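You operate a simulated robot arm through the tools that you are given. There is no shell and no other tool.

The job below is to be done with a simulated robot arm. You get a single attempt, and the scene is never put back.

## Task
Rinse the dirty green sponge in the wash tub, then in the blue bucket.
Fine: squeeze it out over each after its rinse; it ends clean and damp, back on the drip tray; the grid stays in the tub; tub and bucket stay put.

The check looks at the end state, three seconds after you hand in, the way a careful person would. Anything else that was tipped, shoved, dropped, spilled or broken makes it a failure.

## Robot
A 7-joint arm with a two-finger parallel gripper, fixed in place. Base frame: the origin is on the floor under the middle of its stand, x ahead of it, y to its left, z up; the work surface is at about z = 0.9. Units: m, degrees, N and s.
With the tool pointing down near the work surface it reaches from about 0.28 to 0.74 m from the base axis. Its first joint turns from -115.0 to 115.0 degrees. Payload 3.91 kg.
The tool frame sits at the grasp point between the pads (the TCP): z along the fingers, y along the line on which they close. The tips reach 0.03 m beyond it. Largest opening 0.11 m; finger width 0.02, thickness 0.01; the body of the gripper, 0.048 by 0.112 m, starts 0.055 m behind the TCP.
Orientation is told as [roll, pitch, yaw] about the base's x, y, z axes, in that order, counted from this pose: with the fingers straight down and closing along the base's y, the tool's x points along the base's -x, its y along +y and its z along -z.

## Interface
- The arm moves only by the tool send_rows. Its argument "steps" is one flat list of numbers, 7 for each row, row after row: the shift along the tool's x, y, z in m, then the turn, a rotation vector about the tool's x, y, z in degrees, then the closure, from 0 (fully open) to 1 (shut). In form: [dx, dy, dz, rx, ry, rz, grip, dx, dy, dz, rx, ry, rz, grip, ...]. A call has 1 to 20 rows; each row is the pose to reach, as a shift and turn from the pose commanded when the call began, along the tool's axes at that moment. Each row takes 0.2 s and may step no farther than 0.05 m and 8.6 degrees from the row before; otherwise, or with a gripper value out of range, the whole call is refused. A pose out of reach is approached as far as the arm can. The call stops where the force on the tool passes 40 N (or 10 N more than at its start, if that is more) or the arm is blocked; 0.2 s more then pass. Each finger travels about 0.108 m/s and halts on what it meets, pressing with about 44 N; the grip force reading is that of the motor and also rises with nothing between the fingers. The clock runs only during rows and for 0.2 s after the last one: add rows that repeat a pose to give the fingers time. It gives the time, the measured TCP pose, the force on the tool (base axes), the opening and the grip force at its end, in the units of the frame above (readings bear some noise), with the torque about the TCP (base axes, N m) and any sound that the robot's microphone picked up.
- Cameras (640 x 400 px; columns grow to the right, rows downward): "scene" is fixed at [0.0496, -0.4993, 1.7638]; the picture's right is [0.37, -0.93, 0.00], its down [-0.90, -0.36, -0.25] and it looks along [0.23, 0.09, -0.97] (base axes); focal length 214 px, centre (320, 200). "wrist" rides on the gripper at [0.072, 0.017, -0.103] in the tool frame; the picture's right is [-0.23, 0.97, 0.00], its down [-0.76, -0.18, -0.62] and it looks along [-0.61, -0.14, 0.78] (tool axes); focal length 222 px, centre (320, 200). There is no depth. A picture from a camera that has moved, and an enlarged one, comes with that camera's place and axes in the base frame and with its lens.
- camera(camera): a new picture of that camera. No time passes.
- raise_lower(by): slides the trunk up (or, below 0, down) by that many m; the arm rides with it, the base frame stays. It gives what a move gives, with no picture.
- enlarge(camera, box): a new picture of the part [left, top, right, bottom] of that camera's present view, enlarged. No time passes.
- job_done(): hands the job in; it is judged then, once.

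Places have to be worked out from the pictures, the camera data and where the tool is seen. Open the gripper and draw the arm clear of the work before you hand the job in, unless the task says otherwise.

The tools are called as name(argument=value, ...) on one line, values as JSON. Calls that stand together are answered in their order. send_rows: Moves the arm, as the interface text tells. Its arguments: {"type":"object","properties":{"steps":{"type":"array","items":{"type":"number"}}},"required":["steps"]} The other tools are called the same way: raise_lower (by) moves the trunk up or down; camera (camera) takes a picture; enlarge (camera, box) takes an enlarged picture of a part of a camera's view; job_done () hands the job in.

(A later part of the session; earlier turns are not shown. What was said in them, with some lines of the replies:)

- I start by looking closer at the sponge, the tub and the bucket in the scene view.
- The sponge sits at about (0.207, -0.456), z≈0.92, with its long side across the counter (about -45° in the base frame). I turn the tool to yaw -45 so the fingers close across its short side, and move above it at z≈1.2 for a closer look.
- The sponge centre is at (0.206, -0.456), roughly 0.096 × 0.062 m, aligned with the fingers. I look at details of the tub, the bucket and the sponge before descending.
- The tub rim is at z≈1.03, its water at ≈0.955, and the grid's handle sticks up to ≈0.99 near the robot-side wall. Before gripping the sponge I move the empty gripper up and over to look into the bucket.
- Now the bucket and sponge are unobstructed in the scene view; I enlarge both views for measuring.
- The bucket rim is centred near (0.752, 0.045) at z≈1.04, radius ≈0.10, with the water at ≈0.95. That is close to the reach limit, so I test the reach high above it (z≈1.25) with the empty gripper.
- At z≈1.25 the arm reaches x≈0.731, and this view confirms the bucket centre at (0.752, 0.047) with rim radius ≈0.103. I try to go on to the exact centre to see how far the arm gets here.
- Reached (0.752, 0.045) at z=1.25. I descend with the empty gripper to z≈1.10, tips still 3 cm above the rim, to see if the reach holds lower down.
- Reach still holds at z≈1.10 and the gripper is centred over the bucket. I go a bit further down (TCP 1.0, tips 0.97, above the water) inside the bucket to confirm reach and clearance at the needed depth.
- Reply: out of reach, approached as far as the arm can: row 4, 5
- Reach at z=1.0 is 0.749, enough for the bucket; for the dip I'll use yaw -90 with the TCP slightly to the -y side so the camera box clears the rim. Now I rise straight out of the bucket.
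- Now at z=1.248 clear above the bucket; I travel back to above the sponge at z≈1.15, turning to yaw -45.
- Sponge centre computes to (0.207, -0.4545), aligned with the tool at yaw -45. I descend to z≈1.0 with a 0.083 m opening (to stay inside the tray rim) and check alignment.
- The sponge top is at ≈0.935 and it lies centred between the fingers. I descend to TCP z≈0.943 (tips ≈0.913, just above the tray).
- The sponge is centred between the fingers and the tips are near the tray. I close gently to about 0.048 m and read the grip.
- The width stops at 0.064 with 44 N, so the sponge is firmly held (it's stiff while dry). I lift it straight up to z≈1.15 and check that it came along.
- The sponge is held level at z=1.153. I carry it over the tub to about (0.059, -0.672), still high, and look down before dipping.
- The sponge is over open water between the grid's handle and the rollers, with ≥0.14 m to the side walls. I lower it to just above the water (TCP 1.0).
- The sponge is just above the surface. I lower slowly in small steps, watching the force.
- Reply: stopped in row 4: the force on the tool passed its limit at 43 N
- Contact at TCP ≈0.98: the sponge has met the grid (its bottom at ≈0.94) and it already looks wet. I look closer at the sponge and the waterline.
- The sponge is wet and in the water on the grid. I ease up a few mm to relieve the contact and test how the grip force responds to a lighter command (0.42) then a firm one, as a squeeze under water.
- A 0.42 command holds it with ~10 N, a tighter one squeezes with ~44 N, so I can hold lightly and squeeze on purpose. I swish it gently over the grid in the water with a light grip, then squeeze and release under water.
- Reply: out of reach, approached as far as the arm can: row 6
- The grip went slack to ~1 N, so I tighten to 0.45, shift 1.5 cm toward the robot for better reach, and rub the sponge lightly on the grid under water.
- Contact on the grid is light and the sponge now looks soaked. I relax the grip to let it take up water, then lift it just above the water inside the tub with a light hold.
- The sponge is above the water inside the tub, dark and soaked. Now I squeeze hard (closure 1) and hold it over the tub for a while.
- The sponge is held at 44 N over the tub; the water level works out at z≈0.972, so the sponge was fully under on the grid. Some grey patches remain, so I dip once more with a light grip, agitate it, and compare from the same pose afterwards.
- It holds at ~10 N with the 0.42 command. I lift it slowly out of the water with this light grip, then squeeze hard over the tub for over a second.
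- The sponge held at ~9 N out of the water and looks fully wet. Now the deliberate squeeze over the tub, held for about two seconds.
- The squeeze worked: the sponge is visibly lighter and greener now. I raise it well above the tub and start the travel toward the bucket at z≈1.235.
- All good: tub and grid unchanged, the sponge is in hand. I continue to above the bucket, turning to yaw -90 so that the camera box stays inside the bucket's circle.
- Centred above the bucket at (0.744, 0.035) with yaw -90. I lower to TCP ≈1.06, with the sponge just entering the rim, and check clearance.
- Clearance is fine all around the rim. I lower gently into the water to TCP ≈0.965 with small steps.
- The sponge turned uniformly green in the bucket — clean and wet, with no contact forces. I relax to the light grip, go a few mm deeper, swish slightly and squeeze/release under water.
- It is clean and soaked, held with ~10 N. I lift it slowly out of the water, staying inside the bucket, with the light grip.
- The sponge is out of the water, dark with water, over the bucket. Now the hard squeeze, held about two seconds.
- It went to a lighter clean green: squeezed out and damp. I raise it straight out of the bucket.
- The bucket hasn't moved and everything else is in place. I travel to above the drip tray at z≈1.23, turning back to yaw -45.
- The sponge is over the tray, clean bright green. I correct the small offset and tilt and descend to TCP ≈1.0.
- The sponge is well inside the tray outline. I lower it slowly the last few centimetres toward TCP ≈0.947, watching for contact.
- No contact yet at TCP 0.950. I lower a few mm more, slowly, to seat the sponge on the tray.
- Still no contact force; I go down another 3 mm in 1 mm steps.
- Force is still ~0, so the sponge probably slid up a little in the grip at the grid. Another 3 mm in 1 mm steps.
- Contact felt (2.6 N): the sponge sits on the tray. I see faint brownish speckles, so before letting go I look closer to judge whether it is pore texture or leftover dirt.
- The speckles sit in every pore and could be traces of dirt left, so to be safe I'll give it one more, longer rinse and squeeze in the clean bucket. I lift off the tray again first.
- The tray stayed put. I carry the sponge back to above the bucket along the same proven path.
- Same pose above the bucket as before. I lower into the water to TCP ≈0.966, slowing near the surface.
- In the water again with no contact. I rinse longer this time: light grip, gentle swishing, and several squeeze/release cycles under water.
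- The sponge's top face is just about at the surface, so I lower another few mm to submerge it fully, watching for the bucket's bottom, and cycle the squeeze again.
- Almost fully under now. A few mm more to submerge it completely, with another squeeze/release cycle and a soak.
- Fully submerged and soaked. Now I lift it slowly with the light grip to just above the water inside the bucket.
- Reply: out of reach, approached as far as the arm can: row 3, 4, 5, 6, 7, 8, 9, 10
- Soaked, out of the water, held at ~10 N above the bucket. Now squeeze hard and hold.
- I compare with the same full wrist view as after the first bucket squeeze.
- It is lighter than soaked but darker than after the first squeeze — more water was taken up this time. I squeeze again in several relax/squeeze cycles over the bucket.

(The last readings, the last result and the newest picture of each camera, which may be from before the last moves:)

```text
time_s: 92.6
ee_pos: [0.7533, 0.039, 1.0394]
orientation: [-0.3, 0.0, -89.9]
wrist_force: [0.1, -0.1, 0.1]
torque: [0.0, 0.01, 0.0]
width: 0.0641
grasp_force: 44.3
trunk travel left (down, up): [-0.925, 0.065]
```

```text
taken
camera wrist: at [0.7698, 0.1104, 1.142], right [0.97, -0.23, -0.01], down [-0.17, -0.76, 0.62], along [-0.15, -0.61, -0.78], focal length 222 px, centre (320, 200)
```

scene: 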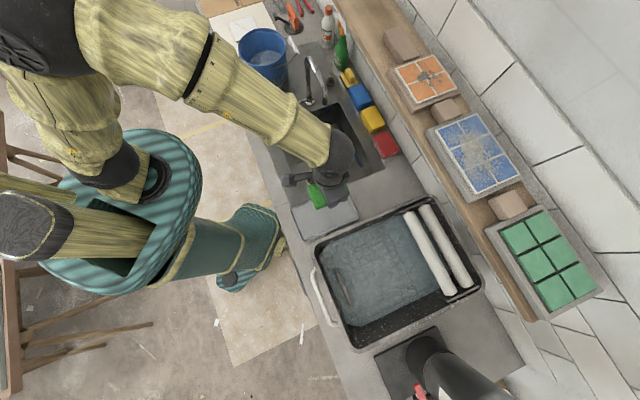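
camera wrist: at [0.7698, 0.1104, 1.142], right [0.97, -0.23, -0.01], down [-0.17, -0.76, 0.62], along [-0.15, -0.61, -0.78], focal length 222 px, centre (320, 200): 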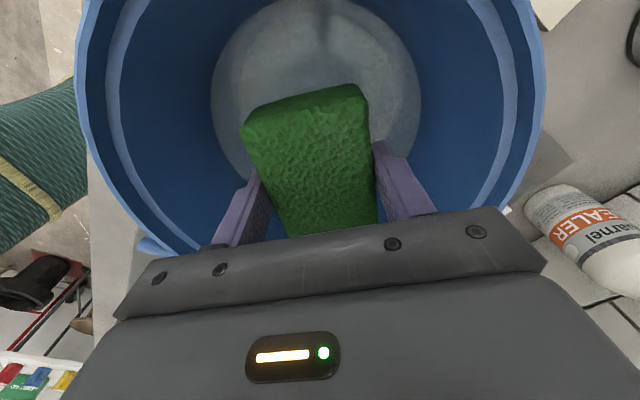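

I take the same enlarged crop to see whether this last squeeze changed anything.

enlarge(camera="wrist", box=[230, 75, 390, 195])

enlarge(camera="scene", box=[210, 0, 330, 100])

```text
3.33 times, centred on (310, 135) of wrist
camera zoom: at [0.7698, 0.1104, 1.142], right [0.97, -0.23, -0.01], down [-0.17, -0.76, 0.62], along [-0.15, -0.61, -0.78], focal length 740 px, centre (353, 417)
```

zoom: 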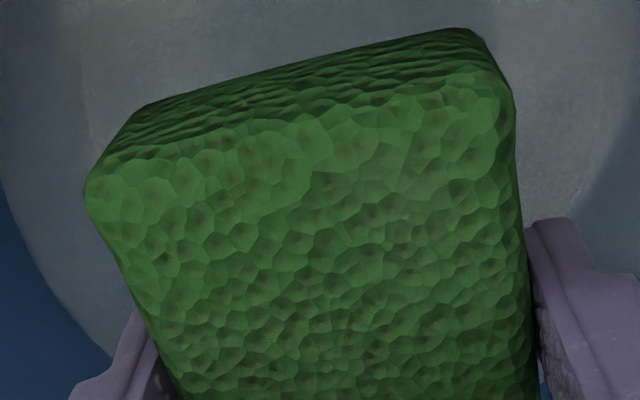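

```text
4.00 times, centred on (270, 50) of scene
camera zoom: at [0.0496, -0.4993, 1.7638], right [0.37, -0.93, 0.0], down [-0.9, -0.36, -0.25], along [0.23, 0.09, -0.97], focal length 858 px, centre (520, 800)
```

zoom: 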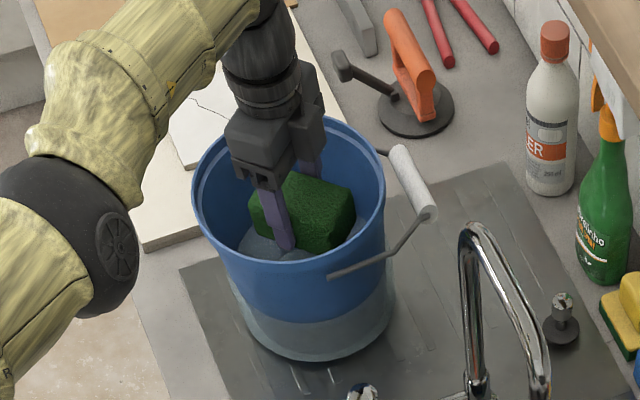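

The sponge still looks soaked, so I hold a longer uninterrupted squeeze (4 s) over the bucket and check again.

send_rows(steps=[0, 0, 0, 0, 0, 0, 1, 0, 0, 0, 0, 0, 0, 1, 0, 0, 0, 0, 0, 0, 1, 0, 0, 0, 0, 0, 0, 1, 0, 0, 0, 0, 0, 0, 1, 0, 0, 0, 0, 0, 0, 1, 0, 0, 0, 0, 0, 0, 1, 0, 0, 0, 0, 0, 0, 1, 0, 0, 0, 0, 0, 0, 1, 0, 0, 0, 0, 0, 0, 1, 0, 0, 0, 0, 0, 0, 1, 0, 0, 0, 0, 0, 0, 1, 0, 0, 0, 0, 0, 0, 1, 0, 0, 0, 0, 0, 0, 1, 0, 0, 0, 0, 0, 0, 1, 0, 0, 0, 0, 0, 0, 1])

camera(camera="wrist")

```text
time_s: 96.0
ee_pos: [0.753, 0.0388, 1.0392]
orientation: [-0.4, 0.1, -89.9]
wrist_force: [0.5, -0.5, -0.6]
torque: [0.05, 0.0, 0.01]
width: 0.0642
grasp_force: 43.8
trunk travel left (down, up): [-0.925, 0.065]
```

```text
taken
camera wrist: at [0.7698, 0.1104, 1.142], right [0.97, -0.23, -0.01], down [-0.17, -0.76, 0.62], along [-0.15, -0.61, -0.78], focal length 222 px, centre (320, 200)
```

wrist: 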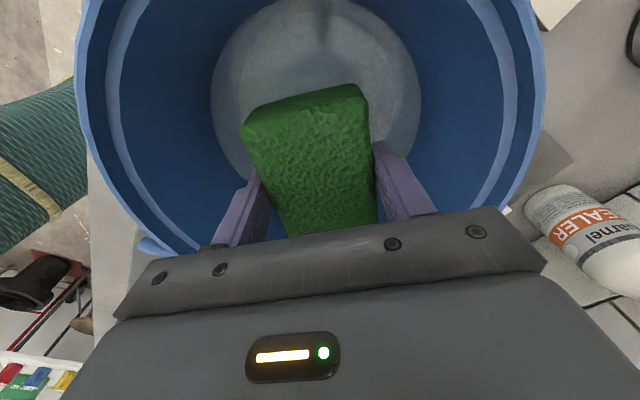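

No change, so I try a bit higher: raise 2 cm (the sponge still inside the rim), relax fully to the light grip for a moment, then squeeze with a distinct close and hold.

send_rows(steps=[0, 0, -0.01, 0, 0, 0, 0.6, 0, -0.005, -0.02, 0, 0, 0, 0.6, 0, -0.005, -0.02, 0, 0, 0, 0.422, 0, -0.005, -0.02, 0, 0, 0, 0.422, 0, -0.005, -0.02, 0, 0, 0, 0.422, 0, -0.005, -0.02, 0, 0, 0, 0.6, 0, -0.005, -0.02, 0, 0, 0, 1, 0, -0.005, -0.02, 0, 0, 0, 1, 0, -0.005, -0.02, 0, 0, 0, 1, 0, -0.005, -0.02, 0, 0, 0, 1, 0, -0.005, -0.02, 0, 0, 0, 1, 0, -0.005, -0.02, 0, 0, 0, 1, 0, -0.005, -0.02, 0, 0, 0, 1, 0, -0.005, -0.02, 0, 0, 0, 1, 0, -0.005, -0.02, 0, 0, 0, 1, 0, -0.005, -0.02, 0, 0, 0, 1])

camera(camera="wrist")

```text
time_s: 99.4
ee_pos: [0.7579, 0.0294, 1.0592]
orientation: [-0.4, 0.0, -91.4]
wrist_force: [0.8, 0.5, -0.4]
torque: [-0.01, -0.02, -0.01]
width: 0.0642
grasp_force: 43.8
out of reach, approached as far as the arm can: row 2, 3, 4, 5, 6, 7, 8, 9
trunk travel left (down, up): [-0.925, 0.065]
```

```text
taken
camera wrist: at [0.7767, 0.1019, 1.1608], right [0.97, -0.25, -0.01], down [-0.19, -0.76, 0.63], along [-0.16, -0.6, -0.78], focal length 222 px, centre (320, 200)
```

wrist: 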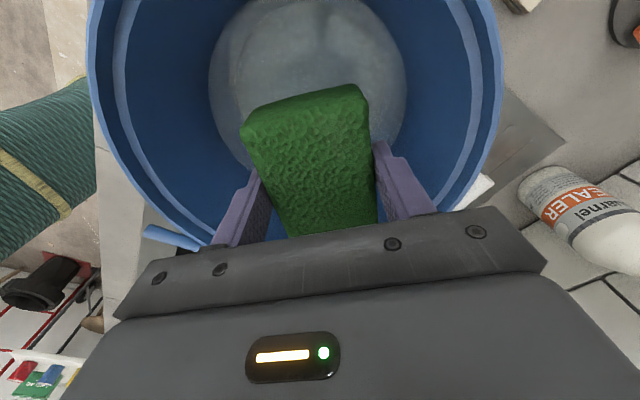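

Still dark, and the arm is at its reach limit here (it drifted a little). I bring it back toward (0.744, 0.036) and run several distinct relax/squeeze cycles over the bucket.

send_rows(steps=[0.003, -0.007, 0, 0, 0, -0.7, 1, 0.006, -0.014, 0, 0, 0, -1.4, 1, 0.006, -0.014, 0, 0, 0, -1.4, 0.421, 0.006, -0.014, 0, 0, 0, -1.4, 0.421, 0.006, -0.014, 0, 0, 0, -1.4, 0.421, 0.006, -0.014, 0, 0, 0, -1.4, 0.421])

enlarge(camera="wrist", box=[230, 75, 390, 195])

```text
time_s: 100.8
ee_pos: [0.7352, 0.0436, 1.0602]
orientation: [-0.3, 0.1, -88.5]
wrist_force: [-0.2, 0.1, 0.2]
torque: [-0.02, -0.02, -0.01]
width: 0.0648
grasp_force: 10.1
trunk travel left (down, up): [-0.925, 0.065]
```

```text
3.33 times, centred on (310, 135) of wrist
camera zoom: at [0.75, 0.1153, 1.1624], right [0.98, -0.2, -0.01], down [-0.15, -0.77, 0.62], along [-0.13, -0.61, -0.78], focal length 740 px, centre (353, 417)
```

zoom: 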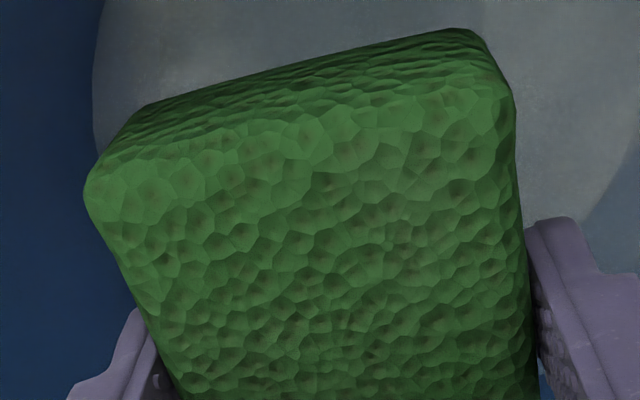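

Now at (0.735, 0.044), z=1.06, relaxed at ~10 N. I do the distinct squeeze here: 0.6 then 1, held 2+ s.

send_rows(steps=[0, 0, 0, 0, 0, 0, 0.6, 0, 0, 0, 0, 0, 0, 1, 0, 0, 0, 0, 0, 0, 1, 0, 0, 0, 0, 0, 0, 1, 0, 0, 0, 0, 0, 0, 1, 0, 0, 0, 0, 0, 0, 1, 0, 0, 0, 0, 0, 0, 1, 0, 0, 0, 0, 0, 0, 1, 0, 0, 0, 0, 0, 0, 1, 0, 0, 0, 0, 0, 0, 1])

enlarge(camera="wrist", box=[230, 75, 390, 195])

camera(camera="wrist")

```text
time_s: 103.0
ee_pos: [0.7344, 0.0432, 1.0595]
orientation: [-0.3, 0.0, -88.4]
wrist_force: [0.6, 0.7, -0.6]
torque: [0.02, 0.0, -0.01]
width: 0.0643
grasp_force: 44.4
trunk travel left (down, up): [-0.925, 0.065]
```

```text
3.33 times, centred on (310, 135) of wrist
camera zoom: at [0.7499, 0.1153, 1.1624], right [0.98, -0.2, -0.01], down [-0.15, -0.77, 0.62], along [-0.13, -0.61, -0.78], focal length 740 px, centre (353, 417)
```

zoom: 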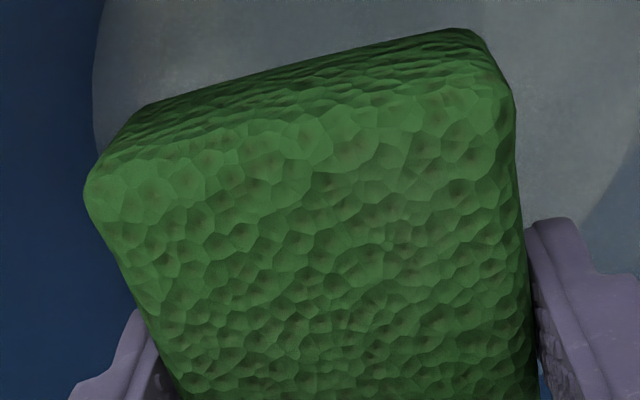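

```text
taken
camera wrist: at [0.7499, 0.1153, 1.1624], right [0.98, -0.2, -0.01], down [-0.15, -0.77, 0.62], along [-0.13, -0.61, -0.78], focal length 222 px, centre (320, 200)
```

wrist: 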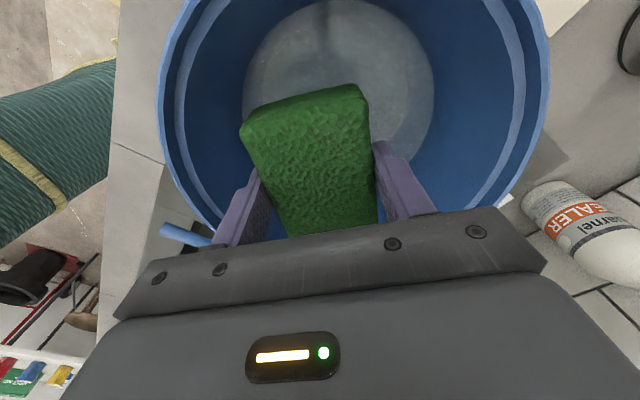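

No change yet. In the successful squeezes the preceding light grip was a bit looser (under 10 N); now it reads just over 10 N, so the release may not have been enough. I lower so the sponge hangs about 1 cm above the water and relax slightly more (0.417).

send_rows(steps=[0, 0, 0.015, 0, 0, 0, 0.6, 0, 0, 0.03, 0, 0, 0, 0.6, 0, 0, 0.045, 0, 0, 0, 0.6, 0, 0, 0.05, 0, 0, 0, 0.6, 0, 0, 0.05, 0, 0, 0, 0.42, 0, 0, 0.05, 0, 0, 0, 0.417, 0, 0, 0.05, 0, 0, 0, 0.417])

camera(camera="wrist")

```text
time_s: 104.6
ee_pos: [0.7348, 0.0441, 1.0079]
orientation: [-0.3, 0.2, -88.5]
wrist_force: [0.4, 0.0, -0.4]
torque: [0.02, -0.02, -0.02]
width: 0.0648
grasp_force: 9.7
trunk travel left (down, up): [-0.925, 0.065]
```

```text
taken
camera wrist: at [0.7499, 0.1161, 1.1117], right [0.98, -0.2, -0.01], down [-0.15, -0.77, 0.62], along [-0.13, -0.61, -0.78], focal length 222 px, centre (320, 200)
```

wrist: 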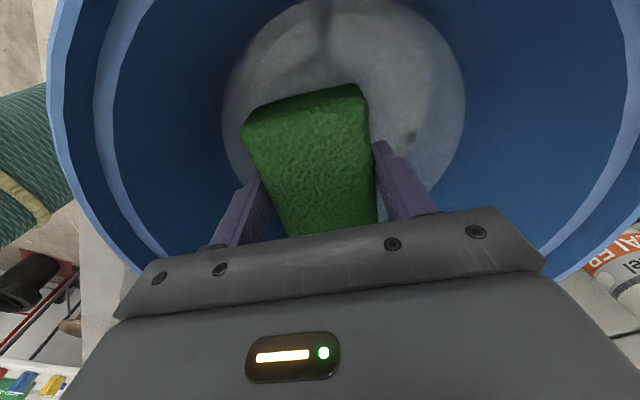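

It still reads 9.7 N (a kind of minimum hold). I try the distinct squeeze from this state, low over the water.

send_rows(steps=[0, 0, 0, 0, 0, 0, 0.6, 0, 0, 0, 0, 0, 0, 1, 0, 0, 0, 0, 0, 0, 1, 0, 0, 0, 0, 0, 0, 1, 0, 0, 0, 0, 0, 0, 1, 0, 0, 0, 0, 0, 0, 1, 0, 0, 0, 0, 0, 0, 1, 0, 0, 0, 0, 0, 0, 1, 0, 0, 0, 0, 0, 0, 1, 0, 0, 0, 0, 0, 0, 1])

camera(camera="wrist")

```text
time_s: 106.8
ee_pos: [0.7357, 0.0439, 1.0078]
orientation: [-0.3, 0.1, -88.5]
wrist_force: [0.0, 0.7, 0.1]
torque: [0.03, 0.0, 0.0]
width: 0.064
grasp_force: 44.1
trunk travel left (down, up): [-0.925, 0.065]
```

```text
taken
camera wrist: at [0.7499, 0.1161, 1.1117], right [0.98, -0.2, -0.01], down [-0.15, -0.77, 0.62], along [-0.13, -0.61, -0.78], focal length 222 px, centre (320, 200)
```

wrist: 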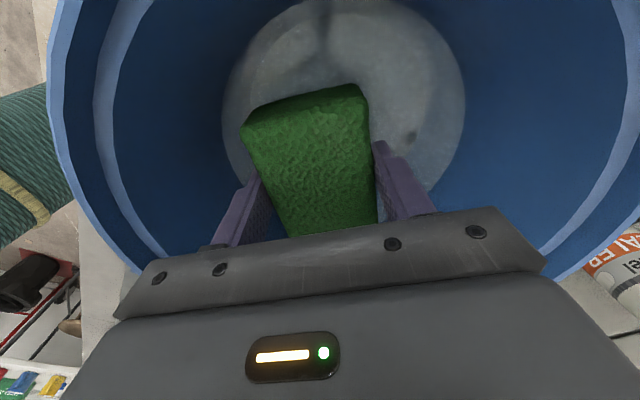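

Still dark, though slightly lighter. I replicate the first successful bucket sequence as closely as possible: a shallow dip to TCP ≈0.968 (top just above the surface), short relax, one squeeze in water, relax.

send_rows(steps=[-0.003, 0, 0.01, 0, 0, 0, 0.6, -0.006, 0, 0.02, 0, 0, 0, 0.6, -0.006, 0, 0.03, 0, 0, 0, 0.6, -0.006, 0, 0.036, 0, 0, 0, 0.6, -0.006, 0, 0.039, 0, 0, 0, 0.6, -0.006, 0, 0.039, 0, 0, 0, 0.43, -0.006, 0, 0.039, 0, 0, 0, 0.422, -0.006, 0, 0.039, 0, 0, 0, 0.422, -0.006, 0, 0.039, 0, 0, 0, 0.6, -0.006, 0, 0.039, 0, 0, 0, 0.6, -0.006, 0, 0.039, 0, 0, 0, 0.422, -0.006, 0, 0.039, 0, 0, 0, 0.422])

camera(camera="wrist")

```text
time_s: 109.4
ee_pos: [0.7346, 0.0384, 0.9712]
orientation: [-0.3, 0.1, -88.5]
wrist_force: [-0.8, -0.1, -0.3]
torque: [-0.01, -0.01, 0.01]
width: 0.0647
grasp_force: 10.0
trunk travel left (down, up): [-0.925, 0.065]
```

```text
taken
camera wrist: at [0.7493, 0.1107, 1.0735], right [0.98, -0.2, -0.01], down [-0.15, -0.77, 0.62], along [-0.13, -0.61, -0.78], focal length 222 px, centre (320, 200)
```

wrist: 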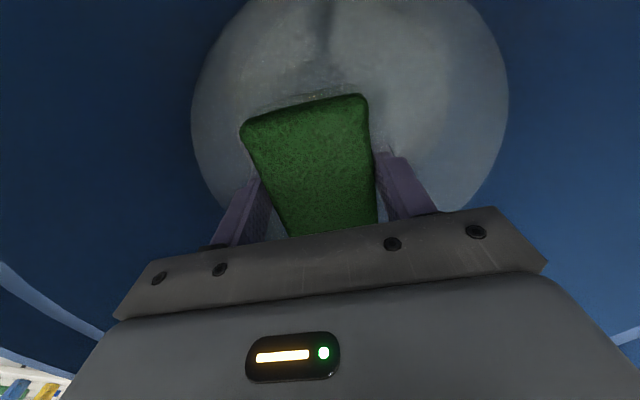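

Now I lift it with the light grip to TCP ≈1.045 inside the bucket, as in the first run.

send_rows(steps=[0, 0, -0.01, 0, 0, 0, 0.422, 0, 0, -0.02, 0, 0, 0, 0.422, 0, 0, -0.03, 0, 0, 0, 0.422, 0, 0, -0.04, 0, 0, 0, 0.422, 0, 0, -0.05, 0, 0, 0, 0.422, 0, 0, -0.06, 0, 0, 0, 0.422, 0, 0, -0.07, 0, 0, 0, 0.422, 0, 0, -0.075, 0, 0, 0, 0.422, 0, 0, -0.075, 0, 0, 0, 0.422])

camera(camera="wrist")

```text
time_s: 111.4
ee_pos: [0.735, 0.039, 1.044]
orientation: [-0.3, 0.0, -88.5]
wrist_force: [1.1, -0.6, -1.1]
torque: [-0.01, 0.01, 0.01]
width: 0.0645
grasp_force: 9.5
trunk travel left (down, up): [-0.925, 0.065]
```

```text
taken
camera wrist: at [0.7493, 0.1112, 1.1473], right [0.98, -0.2, -0.01], down [-0.15, -0.77, 0.62], along [-0.13, -0.61, -0.78], focal length 222 px, centre (320, 200)
```

wrist: 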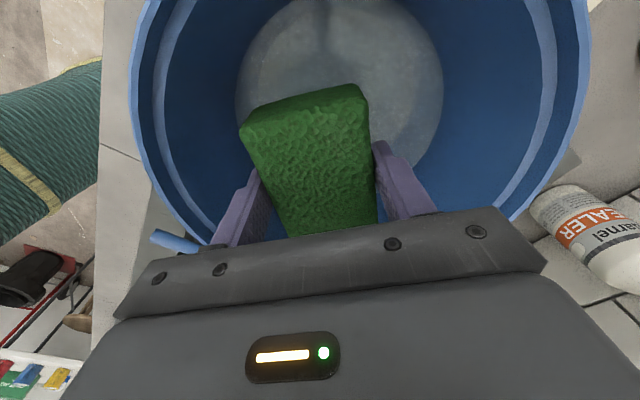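

And now the squeeze exactly as in the first run: 0.6, then 1 held for nine rows.

send_rows(steps=[0, 0, 0, 0, 0, 0, 0.6, 0, 0, 0, 0, 0, 0, 1, 0, 0, 0, 0, 0, 0, 1, 0, 0, 0, 0, 0, 0, 1, 0, 0, 0, 0, 0, 0, 1, 0, 0, 0, 0, 0, 0, 1, 0, 0, 0, 0, 0, 0, 1, 0, 0, 0, 0, 0, 0, 1, 0, 0, 0, 0, 0, 0, 1, 0, 0, 0, 0, 0, 0, 1])

camera(camera="wrist")

```text
time_s: 113.6
ee_pos: [0.7347, 0.0379, 1.0442]
orientation: [-0.2, 0.0, -88.4]
wrist_force: [-1.3, -0.7, -0.8]
torque: [0.0, -0.01, -0.02]
width: 0.0643
grasp_force: 43.6
trunk travel left (down, up): [-0.925, 0.065]
```

```text
taken
camera wrist: at [0.7494, 0.111, 1.1473], right [0.98, -0.2, -0.01], down [-0.15, -0.77, 0.62], along [-0.13, -0.61, -0.78], focal length 222 px, centre (320, 200)
```

wrist: 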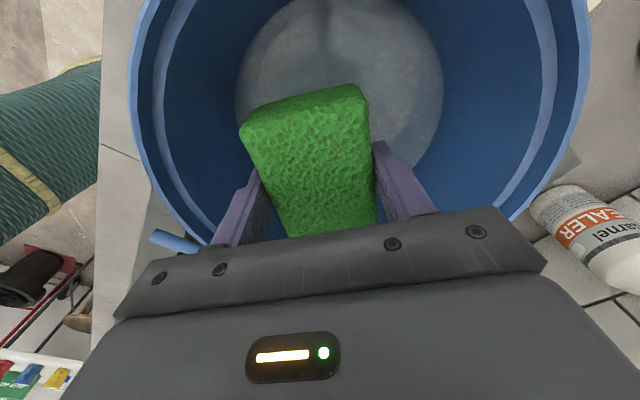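

Bright green again: squeezed out and damp. I take a close crop to compare the speckles with the earlier one.

enlarge(camera="wrist", box=[230, 75, 390, 195])

camera(camera="scene")

```text
3.33 times, centred on (310, 135) of wrist
camera zoom: at [0.7494, 0.111, 1.1473], right [0.98, -0.2, -0.01], down [-0.15, -0.77, 0.62], along [-0.13, -0.61, -0.78], focal length 740 px, centre (353, 417)
```

zoom: 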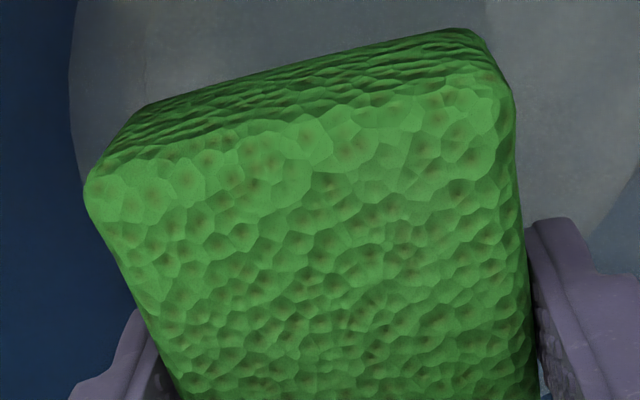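

```text
taken
```

scene: 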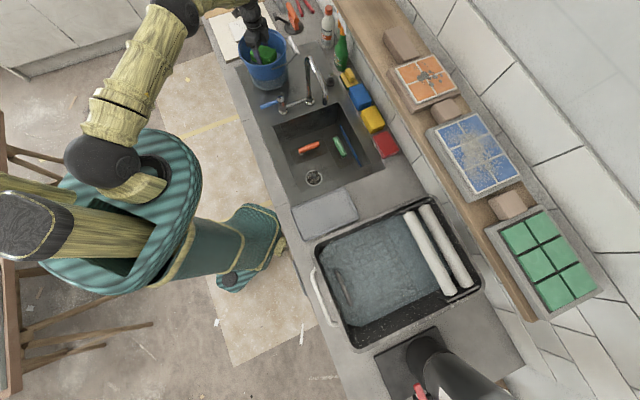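

The pore speckles are unchanged by the extra rinse, so they are the sponge's texture; it is clean and damp. I raise it straight out of the bucket.

send_rows(steps=[0, 0, -0.03, 0, 0, 0, 0.6, 0, 0, -0.07, 0, 0, 0, 0.6, 0, 0, -0.11, 0, 0, 0, 0.6, 0, 0, -0.15, 0, 0, 0, 0.6, 0, 0, -0.19, 0, 0, 0, 0.6, 0, 0, -0.19, 0, 0, 0, 0.6])

```text
time_s: 115.0
ee_pos: [0.7377, 0.0362, 1.2386]
orientation: [-0.3, 0.2, -88.4]
wrist_force: [-0.1, 1.4, 0.2]
torque: [-0.03, 0.03, -0.01]
width: 0.0641
grasp_force: 44.2
trunk travel left (down, up): [-0.925, 0.065]
```

I travel back over the drip tray at z≈1.238, turning to yaw -45.

send_rows(steps=[-0.0281, -0.032, 0, 0, 0, -2.55, 0.6, -0.0562, -0.0641, 0, 0, 0, -5.11, 0.6, -0.0844, -0.0961, 0, 0, 0, -7.66, 0.6, -0.1125, -0.1281, 0, 0, 0, -10.21, 0.6, -0.1406, -0.1602, 0, 0, 0, -12.77, 0.6, -0.1687, -0.1922, 0, 0, 0, -15.32, 0.6, -0.1968, -0.2243, 0, 0, 0, -17.87, 0.6, -0.2249, -0.2563, 0, 0, 0, -20.42, 0.6, -0.2531, -0.2883, 0, 0, 0, -22.98, 0.6, -0.2812, -0.3204, 0, 0, 0, -25.53, 0.6, -0.3093, -0.3524, 0, 0, 0, -28.08, 0.6, -0.3374, -0.3844, 0, 0, 0, -30.64, 0.6, -0.3655, -0.4165, 0, 0, 0, -33.19, 0.6, -0.3936, -0.4485, 0, 0, 0, -35.74, 0.6, -0.4218, -0.4805, 0, 0, 0, -38.3, 0.6, -0.4499, -0.5126, 0, 0, 0, -40.85, 0.6, -0.478, -0.5446, 0, 0, 0, -43.4, 0.6, -0.478, -0.5446, 0, 0, 0, -43.4, 0.6])

camera(camera="wrist")

```text
time_s: 118.8
ee_pos: [0.2017, -0.4538, 1.2364]
orientation: [-0.3, 0.2, -45.1]
wrist_force: [0.1, 0.1, -0.6]
torque: [-0.04, 0.0, -0.01]
width: 0.0642
grasp_force: 44.4
trunk travel left (down, up): [-0.925, 0.065]
```

```text
taken
camera wrist: at [0.1631, -0.3914, 1.34], right [0.85, 0.53, 0.0], down [0.42, -0.67, 0.62], along [0.32, -0.53, -0.79], focal length 222 px, centre (320, 200)
```

wrist: 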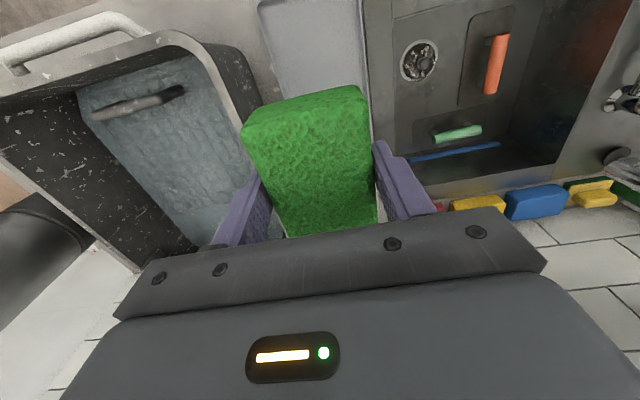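

Bright, damp sponge over the tray. I correct the small offset and tilt and descend to TCP ≈1.0.

send_rows(steps=[-0.003, 0.001, 0.03, -0.35, 0.07, 0, 0.6, -0.005, 0.001, 0.07, -0.35, 0.07, 0, 0.6, -0.005, 0.001, 0.11, -0.35, 0.07, 0, 0.6, -0.005, 0.001, 0.15, -0.35, 0.07, 0, 0.6, -0.005, 0.001, 0.19, -0.35, 0.07, 0, 0.6, -0.005, 0.001, 0.23, -0.35, 0.07, 0, 0.6, -0.005, 0.001, 0.23, -0.35, 0.07, 0, 0.6])

enlarge(camera="scene", box=[275, 160, 375, 240])

```text
time_s: 120.4
ee_pos: [0.2081, -0.4547, 1.0061]
orientation: [0.2, 0.2, -45.1]
wrist_force: [0.4, -0.4, 0.2]
torque: [0.0, -0.02, 0.0]
width: 0.0641
grasp_force: 43.5
trunk travel left (down, up): [-0.925, 0.065]
```

```text
5.00 times, centred on (325, 200) of scene
camera zoom: at [0.0496, -0.4993, 1.7638], right [0.37, -0.93, 0.0], down [-0.9, -0.36, -0.25], along [0.23, 0.09, -0.97], focal length 1072 px, centre (295, 200)
```

zoom: 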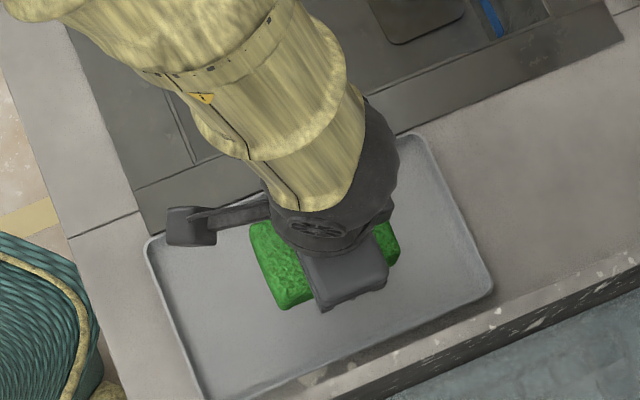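

It is well inside the tray. I lower slowly to TCP ≈0.945.

send_rows(steps=[0, -0.002, 0.02, 0, 0, 0, 0.6, 0, -0.003, 0.04, 0, 0, 0, 0.6, 0, -0.003, 0.052, 0, 0, 0, 0.6, 0, -0.003, 0.058, 0, 0, 0, 0.6, 0, -0.003, 0.061, 0, 0, 0, 0.6, 0, -0.003, 0.061, 0, 0, 0, 0.6])

```text
time_s: 121.8
ee_pos: [0.2044, -0.4579, 0.9467]
orientation: [0.2, 0.4, -45.1]
wrist_force: [-0.4, 0.6, -0.7]
torque: [-0.04, 0.03, -0.02]
width: 0.064
grasp_force: 44.3
trunk travel left (down, up): [-0.925, 0.065]
```

No contact yet at TCP 0.947; I go on in 1 mm steps (contact was at ≈0.9416 before).

send_rows(steps=[0, 0, 0.001, 0, 0, 0, 0.6, 0, 0, 0.002, 0, 0, 0, 0.6, 0, 0, 0.003, 0, 0, 0, 0.6, 0, 0, 0.004, 0, 0, 0, 0.6, 0, 0, 0.004, 0, 0, 0, 0.6])

```text
time_s: 123.0
ee_pos: [0.2051, -0.459, 0.9431]
orientation: [0.1, 0.2, -45.1]
wrist_force: [-0.4, 1.2, 4.0]
torque: [-0.28, -0.06, 0.01]
width: 0.064
grasp_force: 44.3
trunk travel left (down, up): [-0.925, 0.065]
```

Contact at 4 N: it rests on the tray. I relax and open gradually to about 0.083 m (staying inside the tray rim).

send_rows(steps=[0, 0, 0, 0, 0, 0, 0.42, 0, 0, 0, 0, 0, 0, 0.4, 0, 0, 0, 0, 0, 0, 0.36, 0, 0, 0, 0, 0, 0, 0.3, 0, 0, 0, 0, 0, 0, 0.25, 0, 0, 0, 0, 0, 0, 0.25])

camera(camera="wrist")

```text
time_s: 124.4
ee_pos: [0.2048, -0.4596, 0.9427]
orientation: [0.2, 0.4, -45.0]
wrist_force: [0.5, -0.1, -0.2]
torque: [0.01, -0.01, -0.03]
width: 0.0825
grasp_force: 0.0
trunk travel left (down, up): [-0.925, 0.065]
```

```text
taken
camera wrist: at [0.1652, -0.3971, 1.0451], right [0.85, 0.53, 0.0], down [0.41, -0.67, 0.62], along [0.33, -0.52, -0.79], focal length 222 px, centre (320, 200)
```

wrist: 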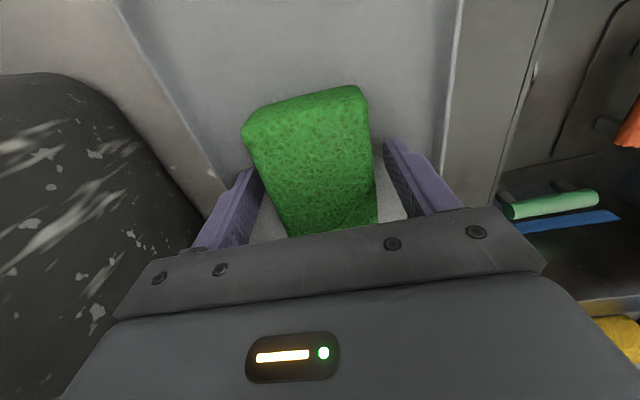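

The sponge is free between the open fingers and lies on the tray. I rise straight up, slowly at first.

send_rows(steps=[0, 0, -0.015, 0, 0, 0, 0.25, 0, 0, -0.035, 0, 0, 0, 0.25, 0, 0, -0.07, 0, 0, 0, 0.25, 0, 0, -0.11, 0, 0, 0, 0.25, 0, 0, -0.155, 0, 0, 0, 0.2, 0, 0, -0.2, 0, 0, 0, 0.1, 0, 0, -0.245, 0, 0, 0, 0, 0, 0, -0.29, 0, 0, 0, 0, 0, 0, -0.33, 0, 0, 0, 0, 0, 0, -0.33, 0, 0, 0, 0])

camera(camera="wrist")

camera(camera="scene")

```text
time_s: 126.6
ee_pos: [0.2056, -0.4607, 1.2726]
orientation: [0.1, 0.4, -45.1]
wrist_force: [-0.2, 0.3, -1.0]
torque: [0.01, 0.04, 0.02]
width: 0.1101
grasp_force: 0.2
trunk travel left (down, up): [-0.925, 0.065]
```

```text
taken
camera wrist: at [0.1648, -0.3984, 1.3761], right [0.85, 0.53, 0.0], down [0.41, -0.67, 0.62], along [0.33, -0.52, -0.79], focal length 222 px, centre (320, 200)
```

wrist: 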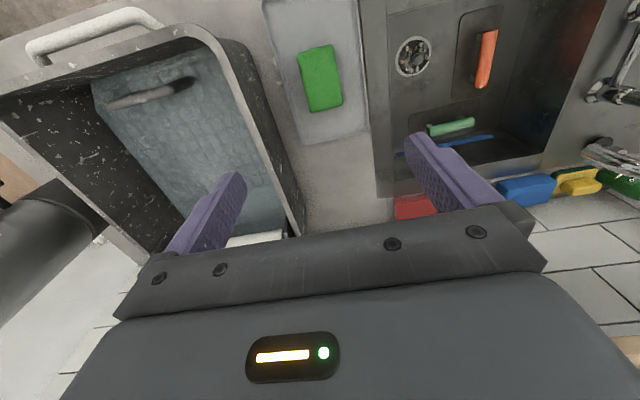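

```text
taken
```

scene: 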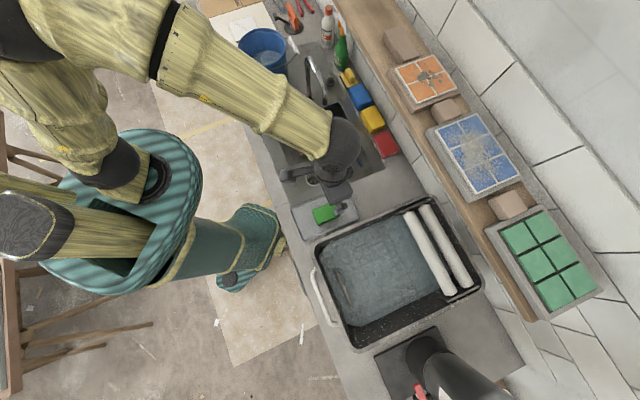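

The sponge lies clean and damp on the tray, and the tub, grid, bucket and tools look unchanged. I draw the arm back off the work, high and toward the robot.

send_rows(steps=[0.0223, 0.0385, -0.008, 0, 0, 0, 0, 0.0446, 0.077, -0.016, 0, 0, 0, 0, 0.067, 0.1155, -0.024, 0, 0, 0, 0, 0.0893, 0.154, -0.032, 0, 0, 0, 0, 0.1116, 0.1925, -0.04, 0, 0, 0, 0, 0.1339, 0.231, -0.048, 0, 0, 0, 0, 0.1562, 0.2695, -0.056, 0, 0, 0, 0, 0.1786, 0.308, -0.064, 0, 0, 0, 0, 0.2009, 0.3465, -0.072, 0, 0, 0, 0, 0.2232, 0.385, -0.08, 0, 0, 0, 0, 0.2232, 0.385, -0.08, 0, 0, 0, 0])

camera(camera="scene")

enlarge(camera="scene", box=[275, 170, 495, 360])

enlarge(camera="scene", box=[285, 180, 365, 240])

enlarge(camera="scene", box=[200, 0, 420, 190])

```text
time_s: 129.0
ee_pos: [0.321, -0.0354, 1.3545]
orientation: [0.3, 0.4, -45.2]
wrist_force: [0.4, 0.3, 0.6]
torque: [-0.03, 0.01, 0.02]
width: 0.1098
grasp_force: 0.1
trunk travel left (down, up): [-0.925, 0.065]
```

```text
taken
```

scene: 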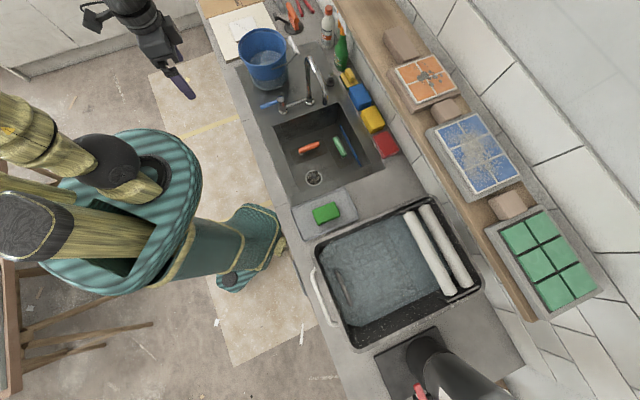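

```text
2.11 times, centred on (385, 265) of scene
camera zoom: at [0.0496, -0.4993, 1.7638], right [0.37, -0.93, 0.0], down [-0.9, -0.36, -0.25], along [0.23, 0.09, -0.97], focal length 452 px, centre (183, 63)
```

zoom: 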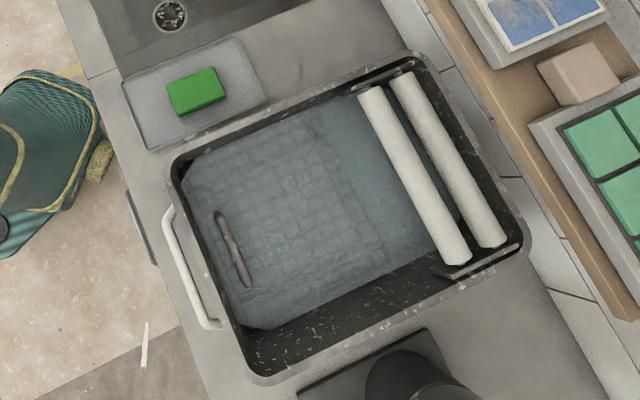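

```text
6.67 times, centred on (325, 210) of scene
camera zoom: at [0.0496, -0.4993, 1.7638], right [0.37, -0.93, 0.0], down [-0.9, -0.36, -0.25], along [0.23, 0.09, -0.97], focal length 1430 px, centre (287, 133)
```

zoom: 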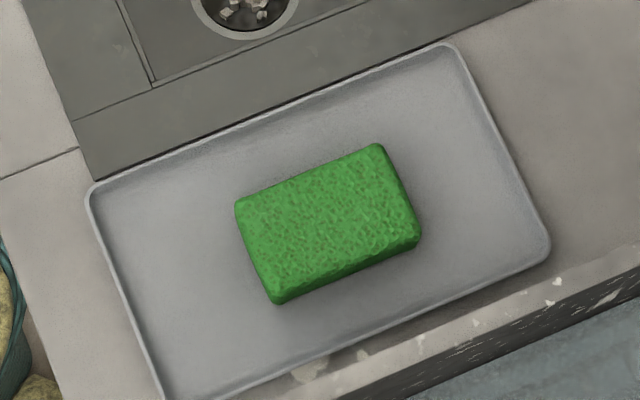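

```text
2.11 times, centred on (310, 95) of scene
camera zoom: at [0.0496, -0.4993, 1.7638], right [0.37, -0.93, 0.0], down [-0.9, -0.36, -0.25], along [0.23, 0.09, -0.97], focal length 452 px, centre (341, 421)
```

zoom: 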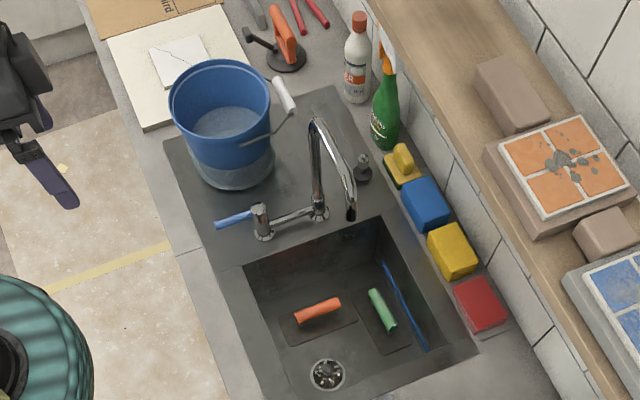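

The sponge lies clean and damp on the drip tray. The grid is in the tub, the tub and bucket are where they stood, no drips or displaced items are visible, and the gripper is open and clear. I hand the job in.

job_done()

```text
The job is handed in.
```

The sponge is back on the drip tray, clean and damp. It was rinsed and squeezed out first over the tub, then over the bucket. In the last pictures the grid is in the tub, the tub and bucket are where they started, and nothing looks spilled or moved.

- **Second bucket rinse:** After the first bucket squeeze I saw brown specks in the pores and wasn't sure they were texture, so I rinsed it again. The specks didn't change, so I took them to be the sponge itself.
- **Squeezing it out again:** That second rinse left it soaked, and several squeezes over the bucket didn't help. One more short dip and squeeze brought it back to damp.
- **Tub rinse:** The grid sits high in the tub, so the top of the sponge may have stayed just above the water there. I dipped it twice. The dirt was clearly less after squeezing, but it only came fully clean in the bucket.

The gripper is open and the arm is clear of the counter.
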